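You operate a simulated robot arm through the tools that you are given. There is no shell and no other tool. Be economical: measure what you need, move in short steps, check, and stop when the job is done.

The job below is to be done with a simulated robot arm. You get a single attempt, and the scene is never put back.

Task
Put things in order on the dresser top. At the end: the purple labels tin stands where the orange duster stood; the red bottle stands where the green dust pad stood; the orange duster stands where the red bottle stood; the green dust pad is on the grey drip tray; whatever was shut is shut again. Leave all else as you found it, and nothing knocked over.
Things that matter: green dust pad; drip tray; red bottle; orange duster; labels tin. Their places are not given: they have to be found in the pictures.

It is judged by the outcome, as a careful person would: the job done as asked, and still so three seconds after it is handed in. It fails if anything else is knocked over, pushed out of place, dropped, spilled or broken.

Robot
A 7-joint arm with a two-finger parallel gripper, fixed in place. Base frame: the origin is at the foot of the arm, x ahead of it, y to its left, z up; the work surface is at about z = 800. Readings come in mm, rad, newtons and seconds.
With the tool pointing down near the work surface it reaches from about 240 to 680 mm from the base axis. Its first joint turns from -1.152 to 1.152 rad. Payload 2.4 kg.
Tool frame: the origin (TCP) lies between the finger pads and is the grasp point; the fingertips stand 30 mm ahead of it; z points along the fingers, y is the line along which they close. The gripper opens to 94 mm. The fingers are 28 mm wide and 10 mm thick; the gripper's body (50 by 96 mm) begins 55 mm behind the TCP.
Orientation is that of the tool frame in the base frame, as [roll, pitch, yaw] about the fixed x, y, z axes, in that order (R = Rz(yaw) Ry(pitch) Rx(roll)). With the fingers straight down and closing along the base's y, the tool's x points along the base's -x, its y along +y and its z along -z.

Tools
- The arm moves only by the tool drive_tool. Its arguments are lists of equal length, an entry for each row: "linear": the shift along the base's x, y, z in mm, a list of three; "turn": the turn, a rotation vector about the base's x, y, z in rad, a list of three; "gripper": the gripper command, from -1 (fully open) to 1 (shut), values between in proportion. In form: {"linear": [[x, y, z], ...], "turn": [[wx, wy, wz], ...], "gripper": [gripper, ...]}. A call has 1 to 12 rows; each row shifts and turns the commanded pose from where the row before left it. Each row takes 0.2 s and may step no farther than 50 mm and 0.15 rad from the row before; otherwise, or with a gripper value out of range, the whole call is refused. Where a pose cannot be reached the arm comes as near as it can. A force on the tool above 40 N (or 10 N above the force at the start of the call, whichever is more), or a blocked arm, ends the call early, and 0.2 s more pass. The fingers move at their own pace (about 153 mm/s each) and stop on an object; they squeeze with about 25 N. The grip force told is the motor's: it shows also when the fingers shut on nothing. Time passes only in rows, and 0.2 s behind the last, so rows that do not move let the fingers close. The reply holds the time, the measured pose of the TCP, the force on the tool along the base axes, the opening and the grip force, in the units named above and with some noise, and new pictures: "pictures" is both (left out), scene, wrist or none.
- Cameras (640 x 400 px; columns grow to the right, rows downward): "scene" is fixed at [38.1, 486.7, 1429.8]; the picture's right is [-0.70, -0.72, 0.00], its down [-0.52, 0.50, -0.69] and it looks along [0.50, -0.48, -0.72] (base axes); focal length 314 px, centre (320, 200). "wrist" rides on the gripper at [76, 14, -103] in the tool frame; the picture's right is [-0.18, 0.98, 0.00], its down [-0.75, -0.14, -0.64] and it looks along [-0.63, -0.12, 0.77] (tool axes); focal length 243 px, centre (320, 200).
- pixel_to_xyz(camera, pixels): there is no depth. For up to 12 entries [column, row, z] of the newest picture of that camera ("zoom" is the newest enlarged one), the place [x, y] in the base frame at which the ray of that pixel passes the height z, good to about 2 mm. The clock stands still meanwhile.
- inspect(camera, box): a new picture of the part [left, top, right, bottom] of that camera's present view, enlarged. The clock stands still meanwhile.
- sign_off(): hands the job in; it is judged then, once.

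Work in short steps. Measure before you move; look again where a grasp or a placing could have gone wrong, and mend it. You have 80 turns and 170 pictures in all, those below and enlarged ones among them. Open the gripper and draw the arm clear of the work before you hand the job in, unless the task says otherwise; then end with one line.

The tools are called as name(argument=value, ...) on one line, values as JSON. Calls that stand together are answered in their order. drive_tool: Moves the arm, as the interface text tells. Its arguments: {"type":"object","properties":{"linear":{"type":"array"},"turn":{"type":"array"},"gripper":{"type":"array"},"pictures":{"type":"string","enum":["both","scene","wrist","none"]}},"required":["linear","turn","gripper"]} The other tools are called the same way: pixel_to_xyz (camera, pixels) gives the place at which the rays of pixels pass given heights; inspect (camera, box) takes an enlarged picture of a part of a camera's view; sign_off () hands the job in.

At the start:

```text
clock: 0.0
tool_pos: [325.9, 32.3, 1135.2]
tool_rot: [-3.141, 0.0, 3.14]
wrist_force: [0.5, -1.0, 0.3]
finger_gap: 93.8
finger_force: 0.1
```

scene: 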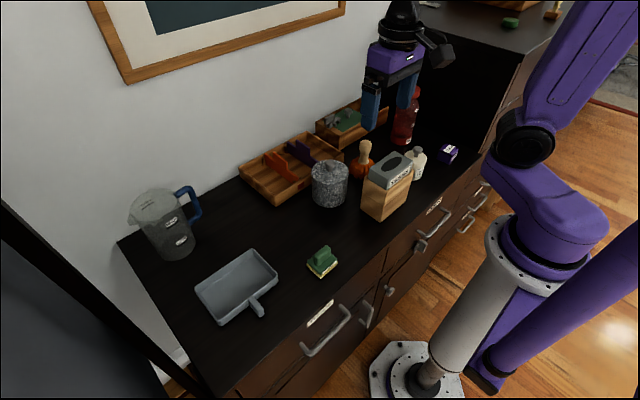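
wrist: 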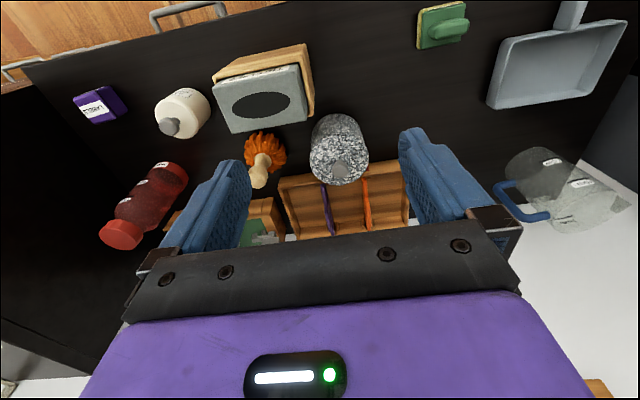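

I'll begin by enlarging the scene to identify the objects: pad near (322,262), tray (237,288), duster (362,160), bottle (405,120), tin (447,153).

inspect(camera="scene", box=[300, 70, 480, 220])

inspect(camera="scene", box=[180, 220, 360, 340])

inspect(camera="wrist", box=[50, 60, 330, 260])

```text
2.67 times, centred on (390, 145) of scene
```

zoom: 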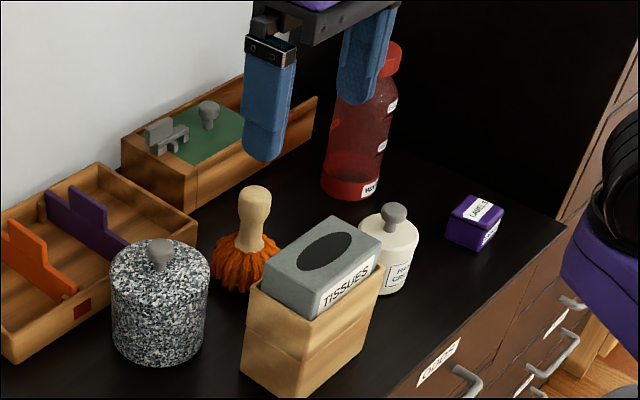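

```text
3.33 times, centred on (270, 280) of scene
```

zoom: 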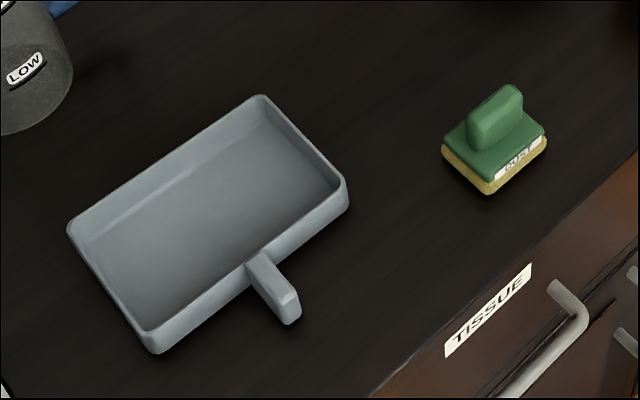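

```text
2.00 times, centred on (190, 160) of wrist
```

zoom: 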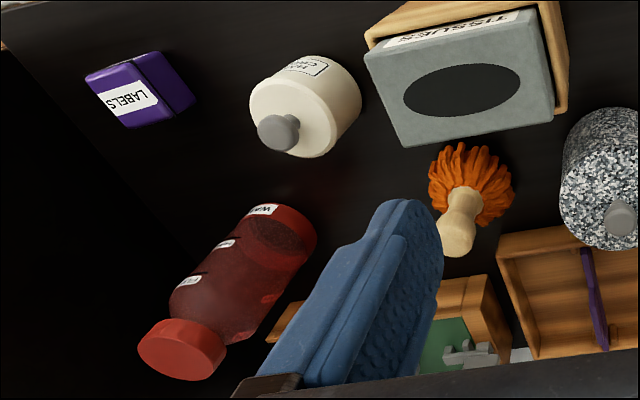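

I'll measure the base positions from the scene camera (z=800 for bases, plausible heights for tops).

pixel_to_xyz(camera="scene", pixels=[[306.3, 266.5, 800], [320.4, 277.9, 800], [337.8, 264.4, 800], [324, 248, 850], [437.3, 160, 800], [450, 163.8, 800], [458.6, 150.6, 800], [390, 139.4, 800], [412.5, 141.3, 800], [401.3, 145, 800], [361, 180, 800], [365.6, 143, 900]])

pixel_to_xyz(camera="wrist", pixels=[[74, 99, 830], [106, 86, 830], [127, 110, 800], [94, 123, 830], [264, 135, 800], [258, 180, 900], [174, 163, 800], [121, 240, 980], [441, 15, 820], [448, 28, 850], [492, 105, 800], [600, 100, 800]])

pixel_to_xyz(camera="scene", pixels=[[195, 288, 825], [252, 249, 825], [278, 275, 825], [220, 327, 800], [278, 280, 800], [195, 292, 800], [263, 317, 800], [250, 300, 825], [349, 169, 810], [376, 169, 810], [390, 222, 800], [361, 193, 800]])

```text
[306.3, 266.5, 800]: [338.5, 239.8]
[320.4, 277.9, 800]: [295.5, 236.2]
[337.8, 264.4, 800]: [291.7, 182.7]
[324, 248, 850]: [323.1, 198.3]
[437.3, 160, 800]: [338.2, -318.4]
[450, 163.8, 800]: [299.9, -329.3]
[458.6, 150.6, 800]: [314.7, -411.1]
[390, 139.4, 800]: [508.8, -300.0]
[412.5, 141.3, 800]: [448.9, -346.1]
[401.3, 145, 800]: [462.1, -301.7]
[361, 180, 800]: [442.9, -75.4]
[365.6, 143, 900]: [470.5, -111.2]
```

```text
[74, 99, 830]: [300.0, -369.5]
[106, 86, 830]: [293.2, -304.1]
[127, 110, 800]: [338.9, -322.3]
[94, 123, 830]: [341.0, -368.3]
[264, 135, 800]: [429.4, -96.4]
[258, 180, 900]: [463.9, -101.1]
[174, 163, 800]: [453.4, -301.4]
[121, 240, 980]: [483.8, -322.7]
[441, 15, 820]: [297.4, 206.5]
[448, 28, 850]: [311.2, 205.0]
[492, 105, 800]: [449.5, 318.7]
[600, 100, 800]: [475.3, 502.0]
```

```text
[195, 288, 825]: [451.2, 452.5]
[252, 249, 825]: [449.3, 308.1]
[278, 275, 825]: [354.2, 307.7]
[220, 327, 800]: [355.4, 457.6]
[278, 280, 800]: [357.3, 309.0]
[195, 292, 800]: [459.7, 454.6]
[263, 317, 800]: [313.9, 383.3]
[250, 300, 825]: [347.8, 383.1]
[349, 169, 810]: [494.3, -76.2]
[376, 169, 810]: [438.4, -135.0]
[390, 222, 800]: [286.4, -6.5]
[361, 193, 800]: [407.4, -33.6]
```

Measurements: pad ≈(316,210), tray x 355–452, y 308–455, bottle ≈(480,-323), duster ≈(465,-105), tin ≈(320,-345). I'll move above the pad first for a closer look.

drive_tool(linear=[[0, 45, -40], [0, 45, -40], [0, 45, -40], [-5, 43, -35], [0, 0, 0]], turn=[[0, 0, 0], [0, 0, 0], [0, 0, 0], [0, 0, 0], [0, 0, 0]], gripper=[-1, -1, -1, -1, -1])

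```text
refused: row 1 steps farther than a row can; nothing moved
```

The step exceeded 50 mm in norm; I'll shrink the steps.

drive_tool(linear=[[0, 36, -31], [0, 36, -31], [0, 36, -31], [-5, 36, -31], [-5, 34, -31], [0, 0, 0]], turn=[[0, 0, 0], [0, 0, 0], [0, 0, 0], [0, 0, 0], [0, 0, 0], [0, 0, 0]], gripper=[-1, -1, -1, -1, -1, -1])

```text
clock: 1.4
tool_pos: [313.5, 212.7, 979.7]
tool_rot: [-3.141, 0.0, 3.139]
wrist_force: [-0.5, -0.2, 0.1]
finger_gap: 94.3
finger_force: 0.1
```

scene: 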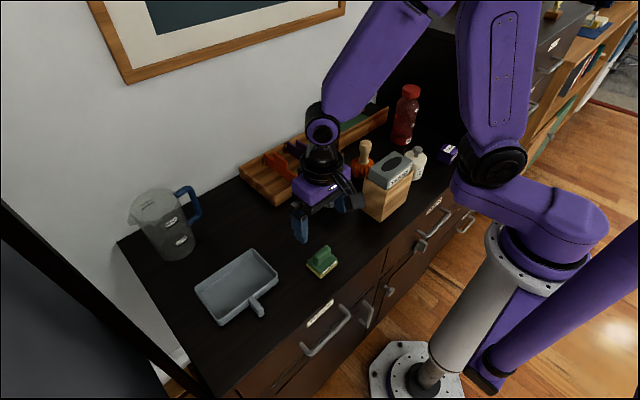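
wrist: 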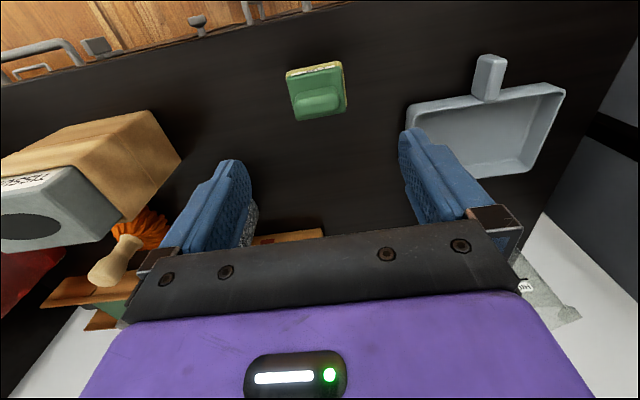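

Bottle is now clear in the scene view at (405,115); I'll enlarge pad in wrist and bottle/duster in the scene.

inspect(camera="wrist", box=[270, 50, 366, 110])

pixel_to_xyz(camera="wrist", pixels=[[286, 75, 822], [341, 62, 822], [347, 107, 822], [295, 121, 822], [297, 101, 850], [341, 96, 850], [488, 75, 825], [408, 108, 825], [564, 90, 825], [525, 175, 825], [319, 94, 850]])

inspect(camera="scene", box=[340, 70, 468, 190])

```text
6.67 times, centred on (318, 80) of wrist
```

zoom: 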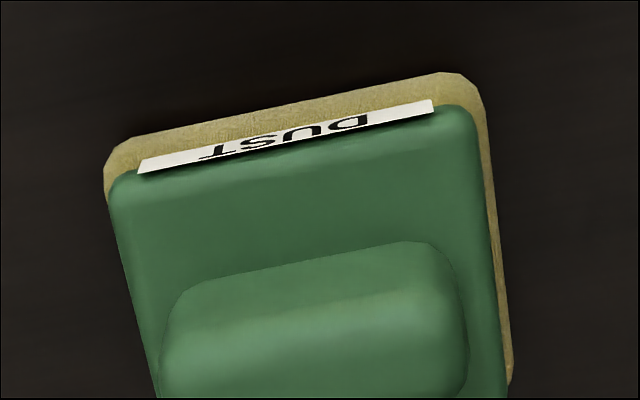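

```text
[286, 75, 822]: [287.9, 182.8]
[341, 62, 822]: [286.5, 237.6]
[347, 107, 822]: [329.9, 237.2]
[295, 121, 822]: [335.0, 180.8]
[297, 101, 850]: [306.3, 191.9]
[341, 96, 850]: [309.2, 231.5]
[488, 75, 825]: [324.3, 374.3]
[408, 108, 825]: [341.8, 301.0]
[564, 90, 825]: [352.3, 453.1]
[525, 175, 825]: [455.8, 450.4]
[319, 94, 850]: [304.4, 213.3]
```

```text
3.33 times, centred on (404, 130) of scene
```

zoom: 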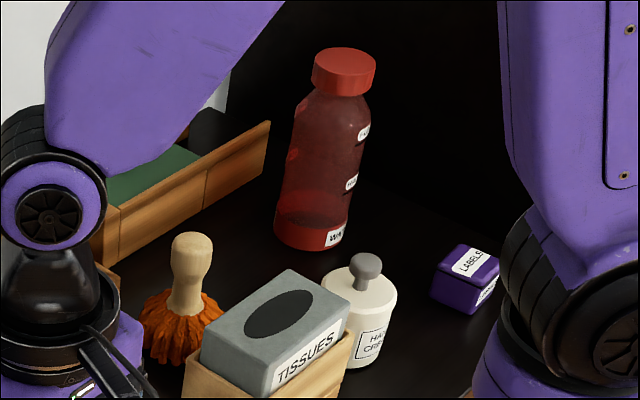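

Pad centre ≈(312,211), its handle running along y for about 40 mm. I'll descend straight, straddling the handle, stopping short to check.

drive_tool(linear=[[-1, -2, -40], [0, 0, -40], [0, 0, -30], [0, 0, -8], [0, 0, 0]], turn=[[0, 0, 0], [0, 0, 0], [0, 0, 0], [0, 0, 0], [0, 0, 0]], gripper=[-1, -1, -1, -1, -1])

```text
clock: 2.6
tool_pos: [311.6, 211.5, 861.8]
tool_rot: [3.141, 0.001, 3.141]
wrist_force: [-1.3, -0.4, 0.2]
finger_gap: 94.0
finger_force: 0.1
```

scene: 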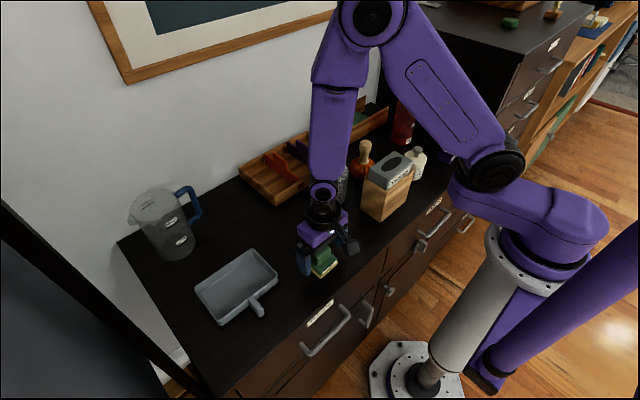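
wrist: 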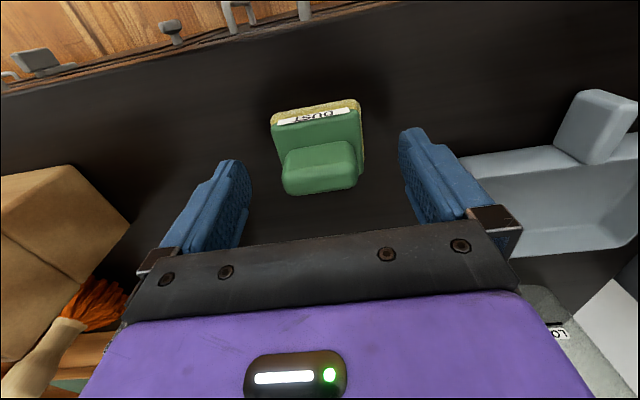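

The handle's top is at (320,165), between fingers. I'll check its location at candidate heights.

pixel_to_xyz(camera="wrist", pixels=[[318, 148, 850], [318, 172, 850], [318, 172, 840], [318, 148, 840], [286, 175, 845], [356, 168, 845], [271, 113, 800], [359, 98, 800], [284, 188, 820], [358, 185, 820]])

inspect(camera="wrist", box=[240, 80, 400, 200])

inspect(camera="scene", box=[280, 200, 376, 290])

```text
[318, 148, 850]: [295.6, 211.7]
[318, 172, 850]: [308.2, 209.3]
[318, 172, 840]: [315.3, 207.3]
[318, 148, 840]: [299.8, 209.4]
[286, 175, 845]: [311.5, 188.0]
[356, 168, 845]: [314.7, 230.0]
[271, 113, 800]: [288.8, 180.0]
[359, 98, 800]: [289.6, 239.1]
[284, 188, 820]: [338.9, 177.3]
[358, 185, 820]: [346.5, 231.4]
```

```text
3.33 times, centred on (320, 140) of wrist
```

zoom: 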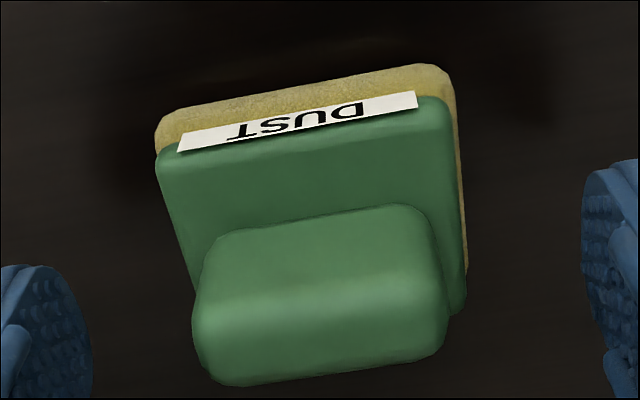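

```text
4.44 times, centred on (328, 245) of scene
```

zoom: 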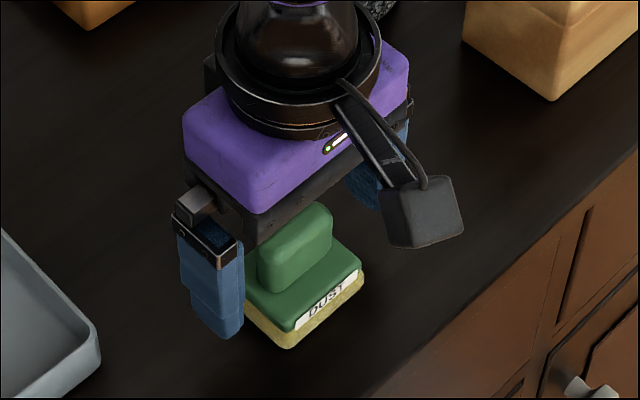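

The fingers straddle the handle; I'll lower 4 mm and close.

drive_tool(linear=[[0, 0, -4], [0, 0, 0], [0, 0, 0], [0, 0, 0]], turn=[[0, 0, 0], [0, 0, 0], [0, 0, 0], [0, 0, 0]], gripper=[-1, 1, 1, 1])

```text
clock: 3.6
tool_pos: [314.0, 210.1, 857.9]
tool_rot: [3.141, -0.003, -3.141]
wrist_force: [0.0, -0.2, 0.1]
finger_gap: 43.6
finger_force: 25.3
```

scene: 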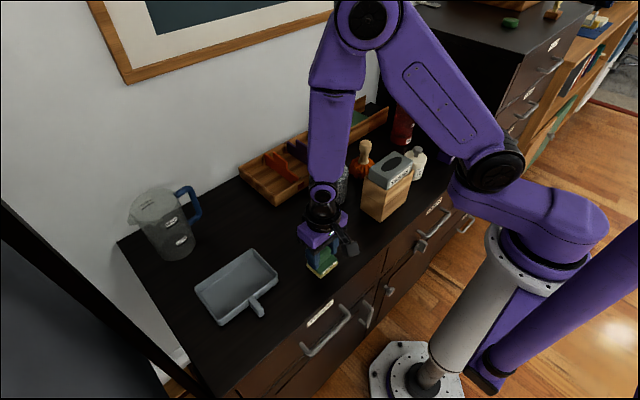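
wrist: 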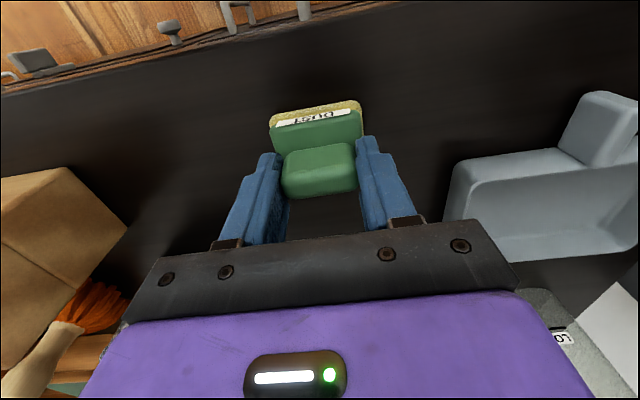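

Gripped (43.6 mm). Lift 70 mm and carry to over the tray centre (404,381).

drive_tool(linear=[[0, 0, 35], [0, 0, 35], [22, 42, 0], [22, 42, 0], [23, 43, 0], [23, 43, 0], [0, 0, 0]], turn=[[0, 0, 0], [0, 0, 0], [0, 0, 0], [0, 0, 0], [0, 0, 0], [0, 0, 0], [0, 0, 0]], gripper=[1, 1, 1, 1, 1, 1, 1])

```text
clock: 5.2
tool_pos: [403.4, 380.6, 925.9]
tool_rot: [-3.141, 0.0, 3.141]
wrist_force: [0.0, -0.1, -0.4]
finger_gap: 43.4
finger_force: 25.4
```

scene: 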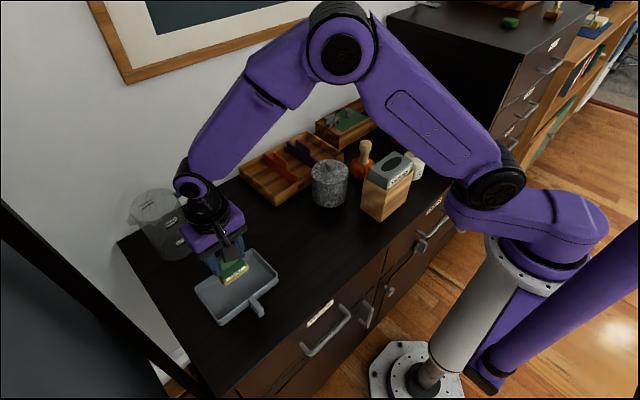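
wrist: 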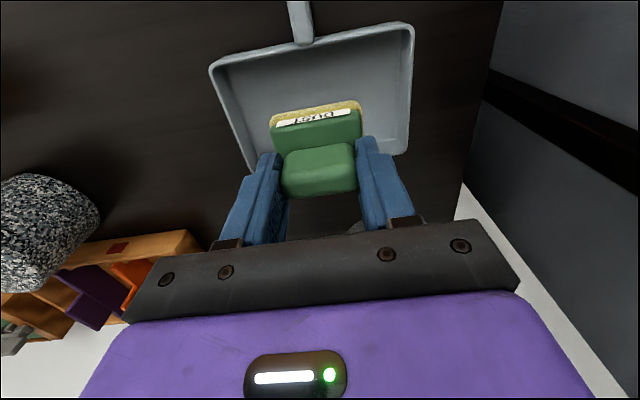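

Pad is over the tray centre. Lower gently toward the tray floor (TCP ≈863).

drive_tool(linear=[[0, 0, -30], [0, 0, -22], [0, 0, -6], [0, 0, 0]], turn=[[0, 0, 0], [0, 0, 0], [0, 0, 0], [0, 0, 0]], gripper=[1, 1, 1, 1])

inspect(camera="scene", box=[120, 170, 312, 340])

```text
clock: 6.2
tool_pos: [403.2, 380.9, 870.2]
tool_rot: [3.141, 0.001, -3.142]
wrist_force: [-0.2, 0.0, -1.5]
finger_gap: 43.2
finger_force: 24.9
```

scene: 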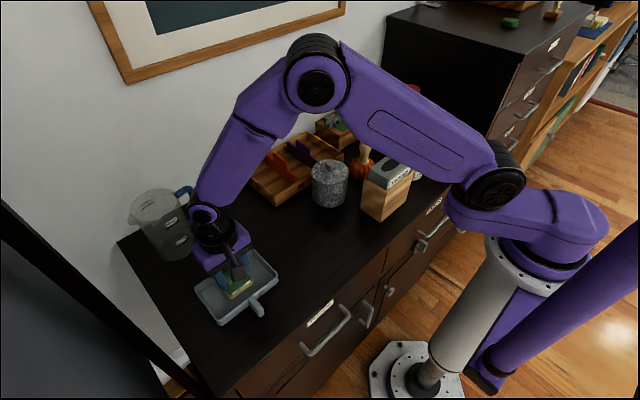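
wrist: 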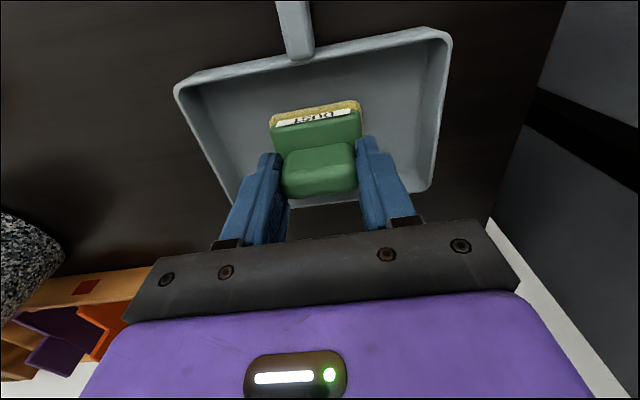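

```text
2.35 times, centred on (216, 255) of scene
```

zoom: 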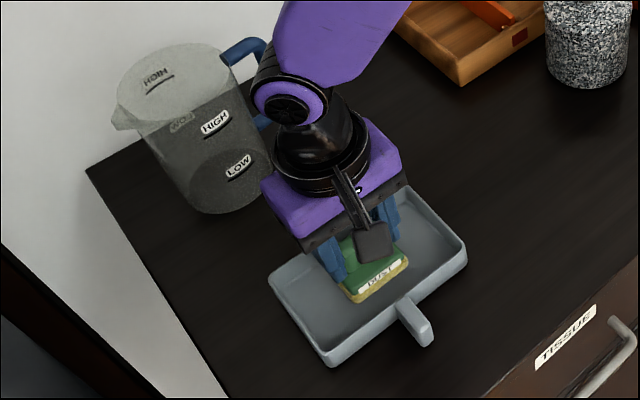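

Still slightly above; lower in small steps watching force.

drive_tool(linear=[[0, 0, -3], [0, 0, -2], [0, 0, -1], [0, 0, 0]], turn=[[0, 0, 0], [0, 0, 0], [0, 0, 0], [0, 0, 0]], gripper=[1, 1, 1, 1], pictures="none")

```text
clock: 7.2
tool_pos: [404.5, 379.2, 864.0]
tool_rot: [3.141, -0.001, -3.141]
wrist_force: [-0.8, -0.8, -0.1]
finger_gap: 43.6
finger_force: 25.0
```

Not touching yet (force ≈0, z=864.0). Continue 1 mm at a time.

drive_tool(linear=[[0, 0, -1], [0, 0, -1], [0, 0, 0]], turn=[[0, 0, 0], [0, 0, 0], [0, 0, 0]], gripper=[1, 1, 1], pictures="none")

```text
clock: 8.0
tool_pos: [404.5, 379.7, 862.3]
tool_rot: [3.141, 0.0, 3.14]
wrist_force: [1.6, 0.0, -0.9]
finger_gap: 43.3
finger_force: 25.2
```

drive_tool(linear=[[0, 0, -1], [0, 0, -1], [0, 0, 0]], turn=[[0, 0, 0], [0, 0, 0], [0, 0, 0]], gripper=[1, 1, 1], pictures="wrist")

```text
clock: 8.8
tool_pos: [406.8, 378.6, 860.8]
tool_rot: [3.141, 0.002, -3.141]
wrist_force: [-1.3, -0.2, 18.0]
finger_gap: 43.9
finger_force: 24.7
```

wrist: 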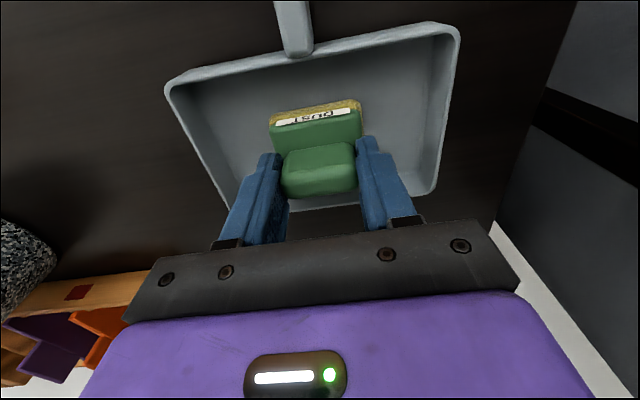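

Contact made (18 N up). Ease 1 mm, open, and rise straight up, then head toward the bottle side at height.

drive_tool(linear=[[0, 0, 1], [0, 0, 0], [0, 0, 0], [0, 0, 40], [0, 0, 50], [0, 0, 50], [0, 0, 50], [0, 0, 0]], turn=[[0, 0, 0], [0, 0, 0], [0, 0, 0], [0, 0, 0], [0, 0, 0], [0, 0, 0], [0, 0, 0], [0, 0, 0]], gripper=[1, -0.6, -0.6, -0.6, -1, -1, -1, -1])

```text
clock: 10.6
tool_pos: [407.3, 377.8, 1051.1]
tool_rot: [3.139, 0.0, 3.141]
wrist_force: [0.4, -0.8, 0.7]
finger_gap: 94.0
finger_force: 0.1
```

scene: 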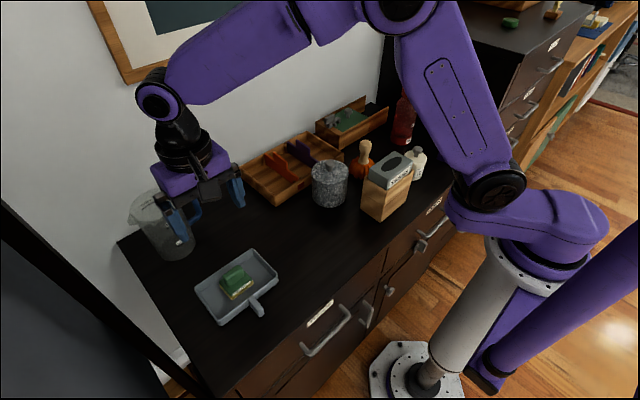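
wrist: 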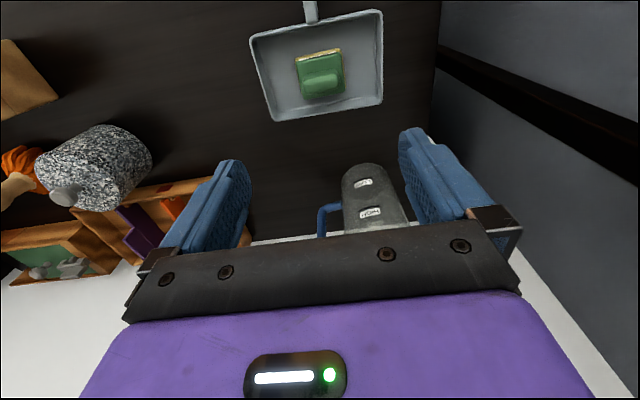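

Pad sits flat in the tray. Now raise and sweep over to the bottle side, at x≈380 (looking ahead).

drive_tool(linear=[[-4, -25, 40], [-4, -25, 40], [-4, -48, 5], [-4, -49, 0], [-4, -49, 0], [0, -49, 0], [0, -49, 0], [0, -49, 0], [0, -49, 0], [0, -49, 0], [0, -49, 0], [0, -49, 0]], turn=[[0, 0, 0], [0, 0, 0], [0, 0, 0], [0, 0, 0], [0, 0, 0], [0, 0, 0], [0, 0, 0], [0, 0, 0], [0, 0, 0], [0, 0, 0], [0, 0, 0], [0, 0, 0]], gripper=[-1, -1, -1, -1, -1, -1, -1, -1, -1, -1, -1, -1])

```text
clock: 13.2
tool_pos: [382.9, -159.9, 1135.4]
tool_rot: [-3.14, 0.001, -3.14]
wrist_force: [0.1, -0.3, 0.5]
finger_gap: 93.9
finger_force: 0.0
```

scene: 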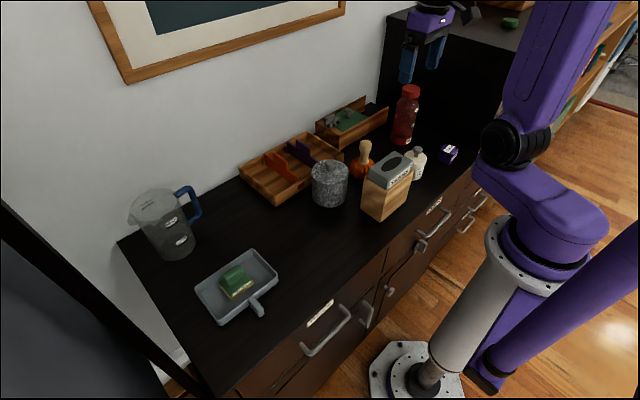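
wrist: 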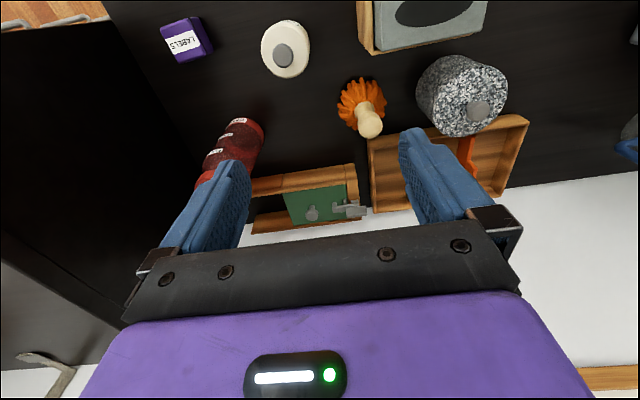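

The bottle and neighbours are unobstructed. I'll enlarge to measure the bottle, duster and tin precisely.

inspect(camera="scene", box=[340, 75, 468, 190])

inspect(camera="wrist", box=[140, 10, 396, 170])

```text
3.48 times, centred on (404, 132) of scene
```

zoom: 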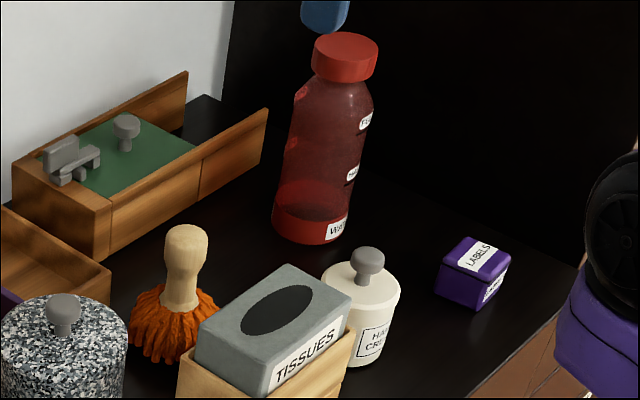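

```text
2.50 times, centred on (268, 90) of wrist
```

zoom: 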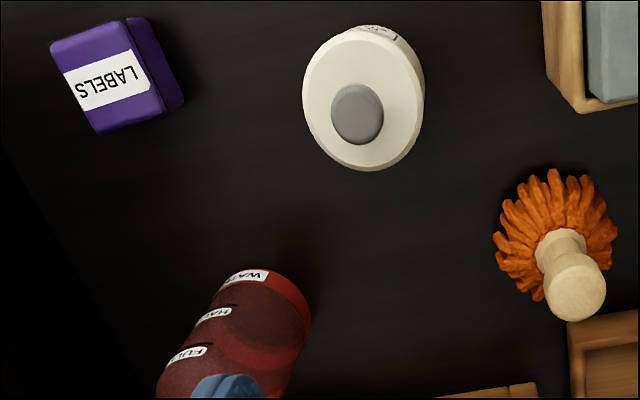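

Measuring base/top points of bottle, duster and tin in both views.

pixel_to_xyz(camera="scene", pixels=[[390.5, 138.3, 805], [397.6, 144.6, 800], [410.6, 139.2, 805], [411.4, 87.7, 960], [411.4, 87.7, 980], [411.4, 87.7, 1000], [402, 89, 980], [420.6, 89, 980], [360.9, 178.8, 800], [348.8, 170.8, 810], [374.9, 163.6, 810], [365.7, 140.6, 900]])

pixel_to_xyz(camera="wrist", pixels=[[160, 28, 835], [191, 18, 835], [206, 54, 835], [179, 64, 835], [198, 16.8, 800], [213.6, 50, 800], [338, 106, 810], [387.2, 100, 810], [358, 78, 800], [371, 126, 900], [252, 120, 800], [264, 137, 810]])

```text
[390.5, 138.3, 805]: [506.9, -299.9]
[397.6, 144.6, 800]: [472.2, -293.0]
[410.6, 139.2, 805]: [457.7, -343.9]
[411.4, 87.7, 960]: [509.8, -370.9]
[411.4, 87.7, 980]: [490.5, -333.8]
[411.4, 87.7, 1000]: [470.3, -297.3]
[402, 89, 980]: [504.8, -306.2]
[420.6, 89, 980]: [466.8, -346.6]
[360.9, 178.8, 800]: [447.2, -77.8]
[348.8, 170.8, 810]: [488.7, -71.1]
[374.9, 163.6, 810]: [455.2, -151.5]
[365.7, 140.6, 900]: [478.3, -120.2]
```

```text
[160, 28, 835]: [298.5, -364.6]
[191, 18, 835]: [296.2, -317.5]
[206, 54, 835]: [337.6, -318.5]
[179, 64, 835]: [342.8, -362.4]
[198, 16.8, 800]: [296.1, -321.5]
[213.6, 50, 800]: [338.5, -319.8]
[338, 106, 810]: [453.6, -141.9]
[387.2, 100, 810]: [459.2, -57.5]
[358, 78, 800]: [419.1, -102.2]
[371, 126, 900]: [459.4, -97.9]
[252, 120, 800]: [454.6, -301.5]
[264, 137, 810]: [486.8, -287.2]
```

Estimates: bottle ≈(483,-324), top ≈986, Ø≈66; duster ≈(460,-99); tin ≈(319,-341). I'll move above the bottle and look.

drive_tool(linear=[[25, -41, 0], [25, -41, 0], [25, -41, 0], [25, -41, 0], [0, 0, -35], [0, 0, -30], [0, 0, 0]], turn=[[0, 0, 0], [0, 0, 0], [0, 0, 0], [0, 0, 0], [0, 0, 0], [0, 0, 0], [0, 0, 0]], gripper=[-1, -1, -1, -1, -1, -1, -1])

inspect(camera="scene", box=[352, 20, 480, 150])

```text
clock: 14.8
tool_pos: [485.5, -324.5, 1071.7]
tool_rot: [3.14, 0.001, 3.141]
wrist_force: [0.4, -0.2, 0.3]
finger_gap: 94.1
finger_force: 0.1
```

scene: 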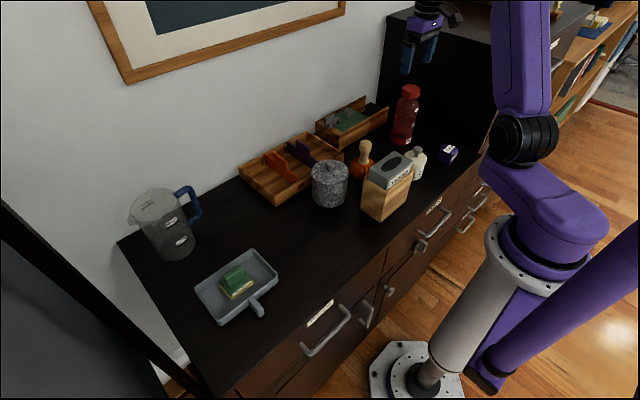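
wrist: 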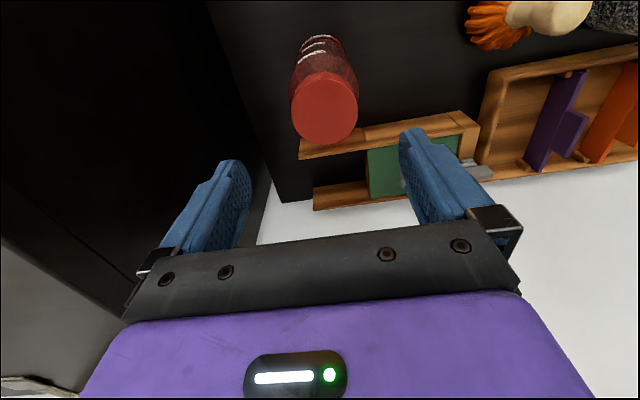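

```text
3.08 times, centred on (416, 85) of scene
```

zoom: 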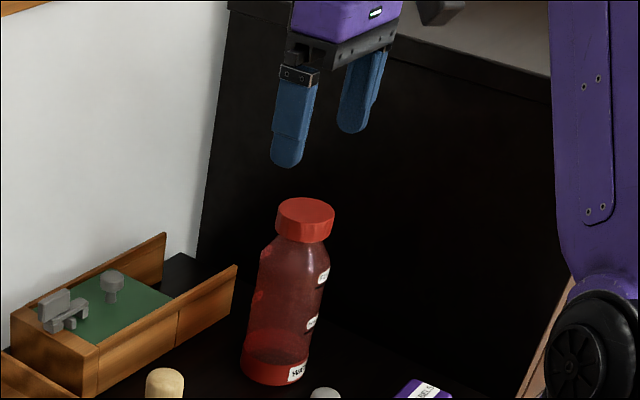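

Cap top is at wrist (328,108). Check its position versus height, and the cabinet's wall line at (262,200).

pixel_to_xyz(camera="wrist", pixels=[[328, 107, 970], [328, 107, 986], [328, 107, 1000], [296, 112, 986], [358, 104, 986], [328, 142, 986], [322, 36, 800], [268, 180, 800], [282, 202, 800], [300, 145, 860], [470, 115, 860]])

pixel_to_xyz(camera="scene", pixels=[[411.4, 87.7, 975], [411.4, 87.7, 980], [411.4, 87.7, 985], [411.4, 87.7, 990]])

```text
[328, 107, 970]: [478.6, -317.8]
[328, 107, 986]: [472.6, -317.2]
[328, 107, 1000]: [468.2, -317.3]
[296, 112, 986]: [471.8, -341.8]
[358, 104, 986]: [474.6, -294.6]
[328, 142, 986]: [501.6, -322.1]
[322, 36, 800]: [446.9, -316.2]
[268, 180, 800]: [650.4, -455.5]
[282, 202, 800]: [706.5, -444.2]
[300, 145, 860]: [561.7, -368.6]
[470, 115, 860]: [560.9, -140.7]
```

```text
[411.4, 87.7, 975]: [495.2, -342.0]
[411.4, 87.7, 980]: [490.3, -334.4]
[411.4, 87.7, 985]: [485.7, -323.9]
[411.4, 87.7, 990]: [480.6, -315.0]
```

Bottle centre ≈(479,-319), top ≈988. Align and lower partway, straddling the cap, then check.

drive_tool(linear=[[-6, 5, -20], [0, 0, -30], [0, 0, -20], [0, 0, 0]], turn=[[0, 0, 0], [0, 0, 0], [0, 0, 0], [0, 0, 0]], gripper=[-1, -1, -1, -1])

inspect(camera="scene", box=[352, 20, 480, 150])

```text
clock: 15.8
tool_pos: [479.6, -319.0, 997.4]
tool_rot: [3.141, -0.001, 3.138]
wrist_force: [-0.2, 0.9, 0.0]
finger_gap: 94.2
finger_force: 0.1
```

scene: 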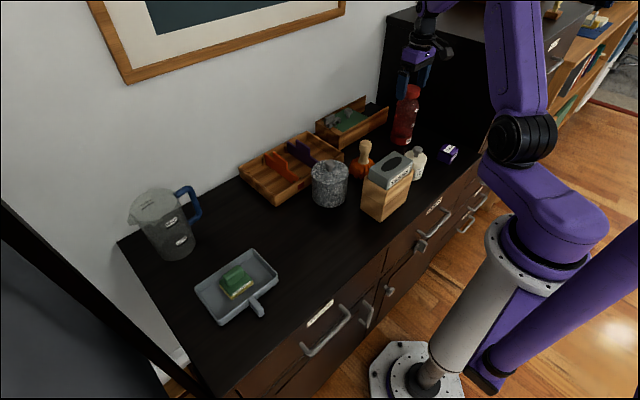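
wrist: 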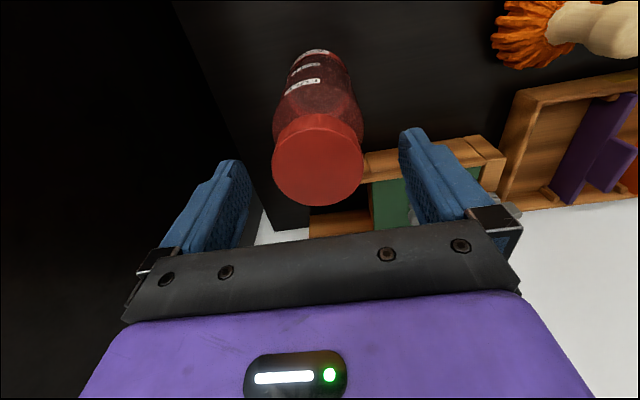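

```text
3.08 times, centred on (416, 85) of scene
```

zoom: 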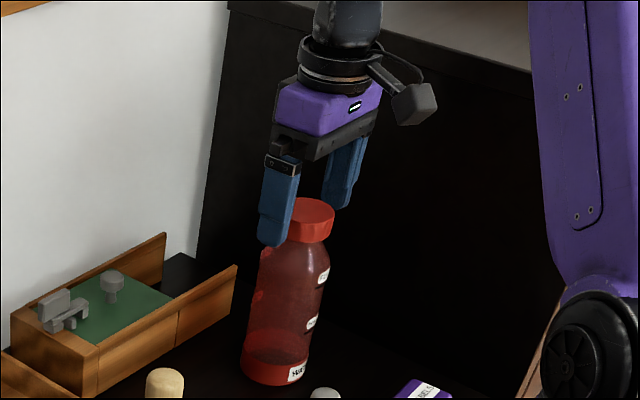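

Cap centre now appears at wrist (318,160); verify alignment.

pixel_to_xyz(camera="wrist", pixels=[[318, 160, 988], [318, 160, 980], [273, 168, 988], [363, 155, 988], [320, 205, 988], [313, 118, 988], [318, 160, 970]])

```text
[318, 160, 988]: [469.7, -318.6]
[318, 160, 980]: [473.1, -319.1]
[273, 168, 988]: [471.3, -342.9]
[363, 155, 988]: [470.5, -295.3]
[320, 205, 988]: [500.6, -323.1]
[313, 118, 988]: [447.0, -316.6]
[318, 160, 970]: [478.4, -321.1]
```

Aligned in y (-319). Lower to TCP ≈944 and close on the body.

drive_tool(linear=[[0, 0, -25], [0, 0, -20], [0, 0, -8], [0, 0, 0]], turn=[[0, 0, 0], [0, 0, 0], [0, 0, 0], [0, 0, 0]], gripper=[-1, -1, -1, -1])

inspect(camera="scene", box=[352, 20, 480, 150])

```text
clock: 16.8
tool_pos: [478.9, -318.5, 947.9]
tool_rot: [3.141, 0.0, 3.14]
wrist_force: [0.3, 0.1, 0.1]
finger_gap: 94.0
finger_force: 0.1
```

scene: 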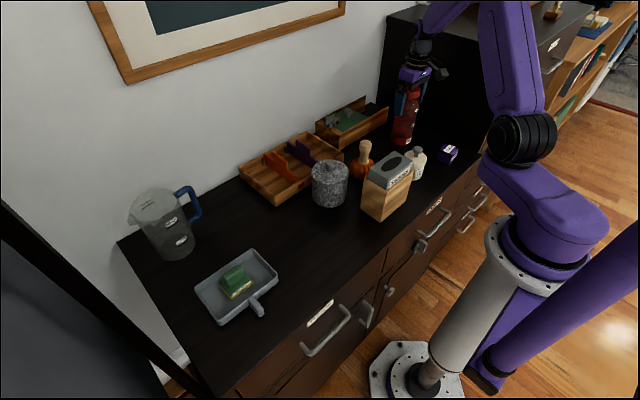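
wrist: 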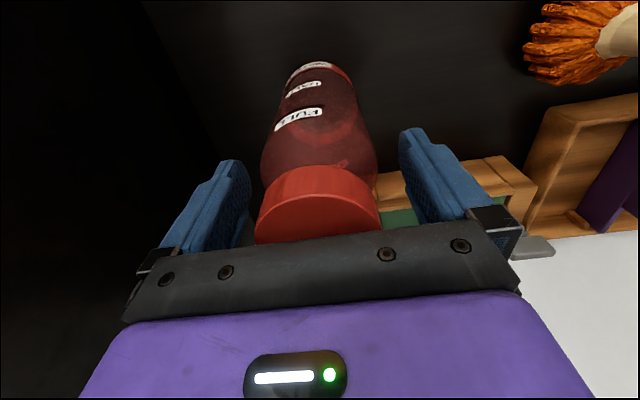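

```text
3.08 times, centred on (416, 85) of scene
```

zoom: 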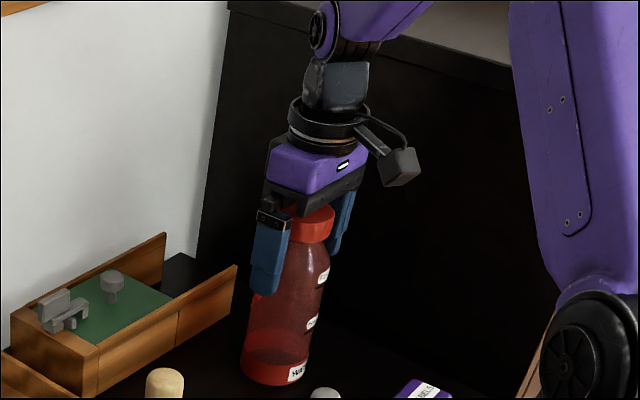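

The fingers bracket the shoulder/body with palm clearance remaining. Lower 6 mm more and close.

drive_tool(linear=[[0, 0, -6], [0, 0, 0], [0, 0, 0], [0, 0, 0]], turn=[[0, 0, 0], [0, 0, 0], [0, 0, 0], [0, 0, 0]], gripper=[-1, 1, 1, 1], pictures="wrist")

```text
clock: 17.8
tool_pos: [479.0, -319.5, 942.7]
tool_rot: [3.142, 0.0, 3.14]
wrist_force: [0.4, -0.7, 1.4]
finger_gap: 67.7
finger_force: 25.1
```

wrist: 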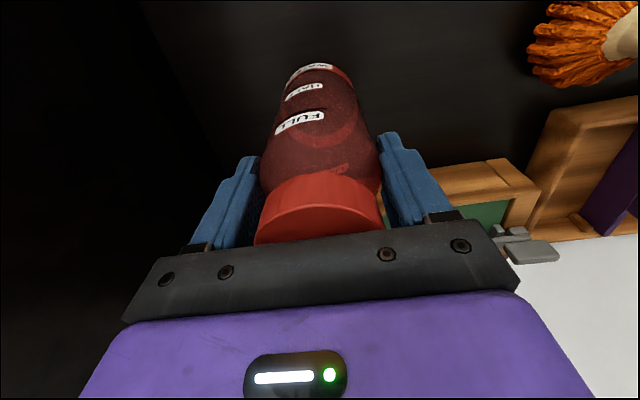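

Gripped at 67.7 mm. Lift slowly and check the weight and grip.

drive_tool(linear=[[0, 0, 5], [0, 0, 15], [0, 0, 25], [0, 0, 0]], turn=[[0, 0, 0], [0, 0, 0], [0, 0, 0], [0, 0, 0]], gripper=[1, 1, 1, 1])

inspect(camera="scene", box=[352, 20, 480, 150])

```text
clock: 18.8
tool_pos: [479.2, -319.3, 986.5]
tool_rot: [-3.142, 0.001, 3.141]
wrist_force: [-1.1, 0.1, -1.5]
finger_gap: 67.7
finger_force: 25.1
```

scene: 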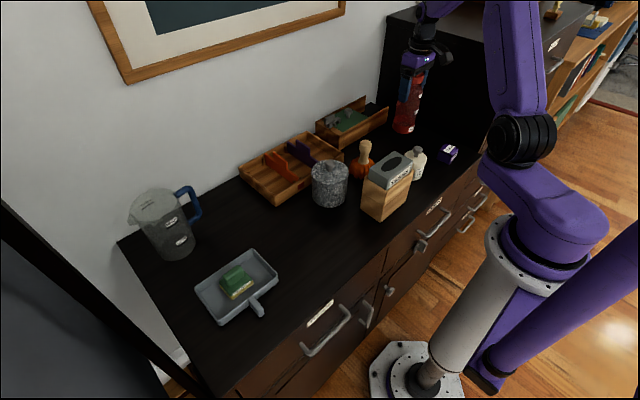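
wrist: 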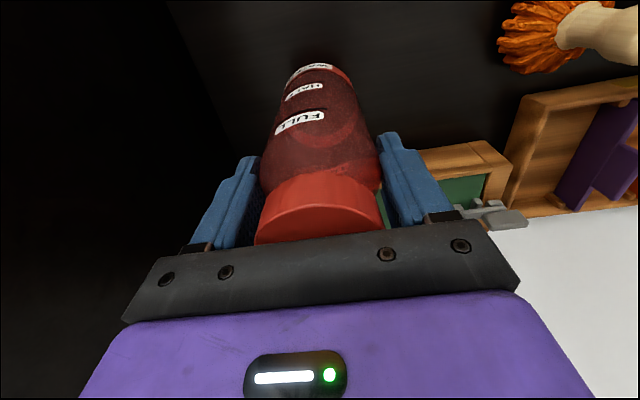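

```text
3.08 times, centred on (416, 85) of scene
```

zoom: 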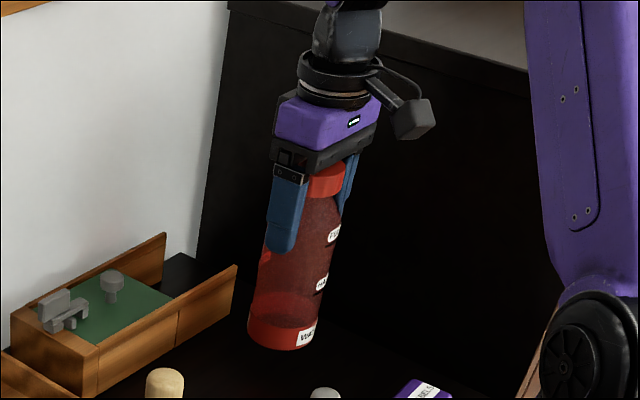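

Secure. Raise to TCP ≈1112 (bottle bottom ≈970, clearing everything) and sweep toward (313,210).

drive_tool(linear=[[0, 0, 42], [0, 0, 42], [0, 0, 42], [-14, 44, 0], [-14, 44, 0], [-14, 44, 0], [-14, 44, 0], [-14, 44, 0], [-14, 44, 0], [-14, 44, 0], [-14, 44, 0]], turn=[[0, 0, 0], [0, 0, 0], [0, 0, 0], [0, 0, 0], [0, 0, 0], [0, 0, 0], [0, 0, 0], [0, 0, 0], [0, 0, 0], [0, 0, 0], [0, 0, 0]], gripper=[1, 1, 1, 1, 1, 1, 1, 1, 1, 1, 1], pictures="scene")

drive_tool(linear=[[-14, 44, 0], [-14, 44, 0], [-14, 44, 0], [-12, 44, 0], [0, 0, 0]], turn=[[0, 0, 0], [0, 0, 0], [0, 0, 0], [0, 0, 0], [0, 0, 0]], gripper=[1, 1, 1, 1, 1])

```text
clock: 21.2
tool_pos: [366.5, 30.8, 1112.8]
tool_rot: [-3.141, -0.001, 3.138]
wrist_force: [-0.1, 0.1, -1.0]
finger_gap: 67.9
finger_force: 24.6
```

scene: 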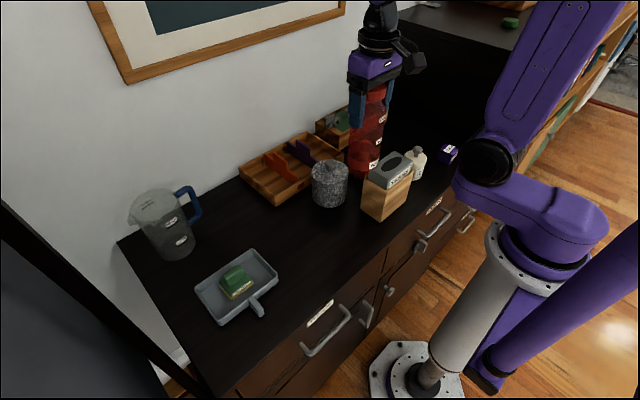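

```text
clock: 22.4
tool_pos: [309.8, 211.1, 1111.5]
tool_rot: [-3.14, -0.002, 3.139]
wrist_force: [0.5, 0.0, -1.7]
finger_gap: 67.6
finger_force: 25.2
```

scene: 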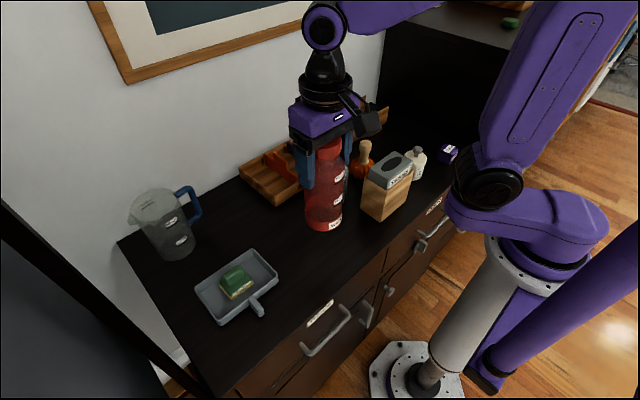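
wrist: 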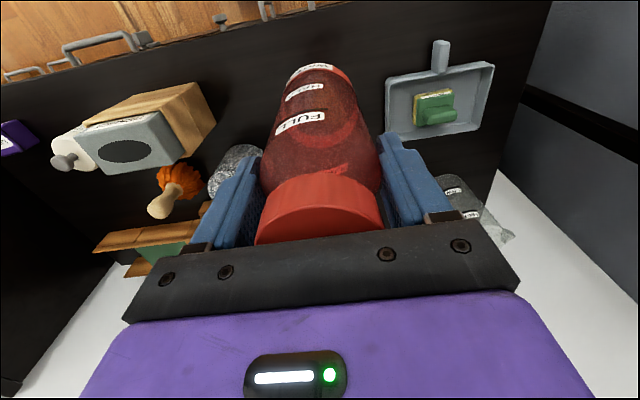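

Over the target. Descend to about TCP 948, then fine steps.

drive_tool(linear=[[2, -1, -40], [0, 0, -40], [0, 0, -40], [0, 0, -30], [0, 0, -12], [0, 0, 0]], turn=[[0, 0, 0], [0, 0, 0], [0, 0, 0], [0, 0, 0], [0, 0, 0], [0, 0, 0]], gripper=[1, 1, 1, 1, 1, 1], pictures="scene")

drive_tool(linear=[[0, 0, -2], [0, 0, -1], [0, 0, 0]], turn=[[0, 0, 0], [0, 0, 0], [0, 0, 0]], gripper=[1, 1, 1], pictures="none")

```text
clock: 23.8
tool_pos: [316.8, 206.8, 952.8]
tool_rot: [3.141, 0.0, 3.141]
wrist_force: [0.5, -0.4, -1.4]
finger_gap: 67.7
finger_force: 25.1
```

scene: 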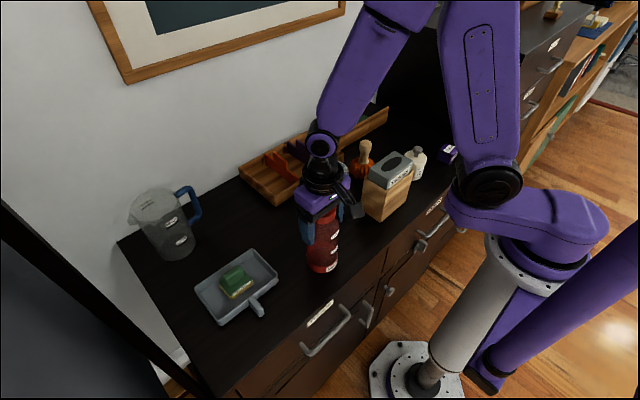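

```text
clock: 24.6
tool_pos: [315.5, 207.4, 948.7]
tool_rot: [-3.141, -0.001, -3.141]
wrist_force: [0.2, 0.3, -1.1]
finger_gap: 67.7
finger_force: 25.2
```

Still free at 948.7; contact expected near 943. Adjust slightly (-2,+3) and lower gently.

drive_tool(linear=[[-2, 3, -2], [0, 0, -2], [0, 0, -1], [0, 0, 0]], turn=[[0, 0, 0], [0, 0, 0], [0, 0, 0], [0, 0, 0]], gripper=[1, 1, 1, 1], pictures="none")

```text
clock: 25.6
tool_pos: [313.8, 210.1, 943.5]
tool_rot: [-3.14, 0.001, -3.141]
wrist_force: [0.0, -0.2, -0.7]
finger_gap: 67.5
finger_force: 25.4
```

drive_tool(linear=[[0, 0, -1], [0, 0, -0.5], [0, 0, 0]], turn=[[0, 0, 0], [0, 0, 0], [0, 0, 0]], gripper=[1, 1, 1])

```text
clock: 26.4
tool_pos: [313.5, 211.3, 941.8]
tool_rot: [3.139, 0.002, 3.141]
wrist_force: [-1.2, -6.4, 26.3]
finger_gap: 67.6
finger_force: 25.3
```

scene: 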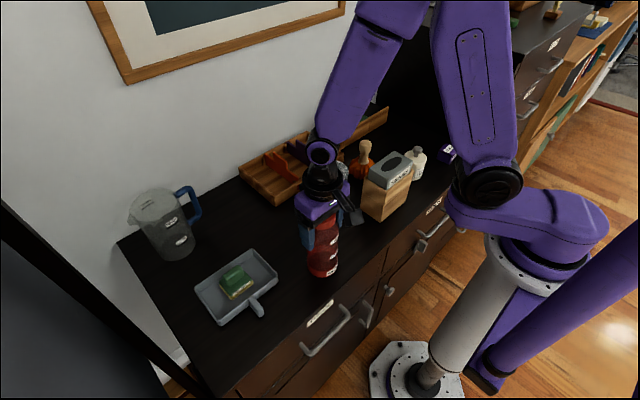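
wrist: 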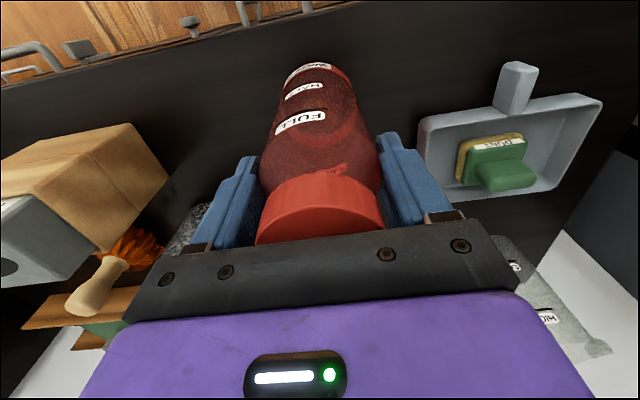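

Contact (26 N). Ease up 1 mm, open, and rise straight.

drive_tool(linear=[[0, 0, 1], [0, 0, 0], [0, 0, 0], [0, 0, 0], [0, 0, 40], [0, 0, 45], [0, 0, 45], [0, 0, 0]], turn=[[0, 0, 0], [0, 0, 0], [0, 0, 0], [0, 0, 0], [0, 0, 0], [0, 0, 0], [0, 0, 0], [0, 0, 0]], gripper=[1, -1, -1, -1, -1, -1, -1, -1])

inspect(camera="scene", box=[200, 170, 392, 320])

```text
clock: 28.2
tool_pos: [317.4, 213.0, 1073.0]
tool_rot: [3.142, 0.001, -3.139]
wrist_force: [-0.4, -0.6, -0.6]
finger_gap: 93.9
finger_force: 0.1
```

scene: 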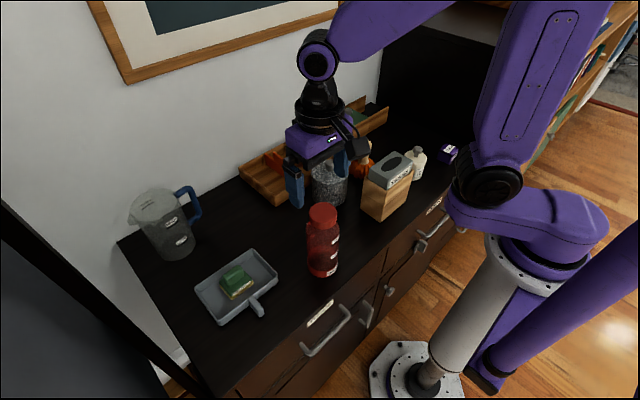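
wrist: 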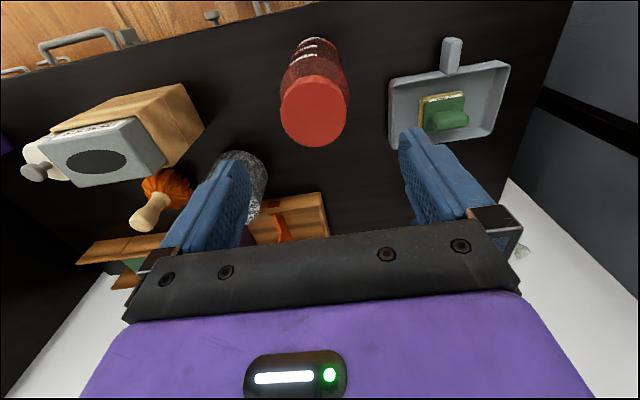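

```text
2.67 times, centred on (296, 245) of scene
```

zoom: 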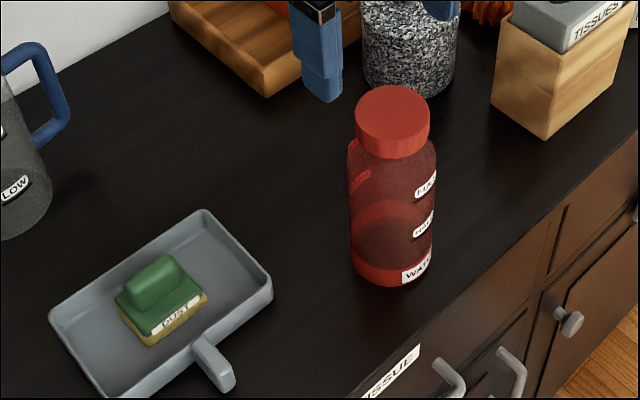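

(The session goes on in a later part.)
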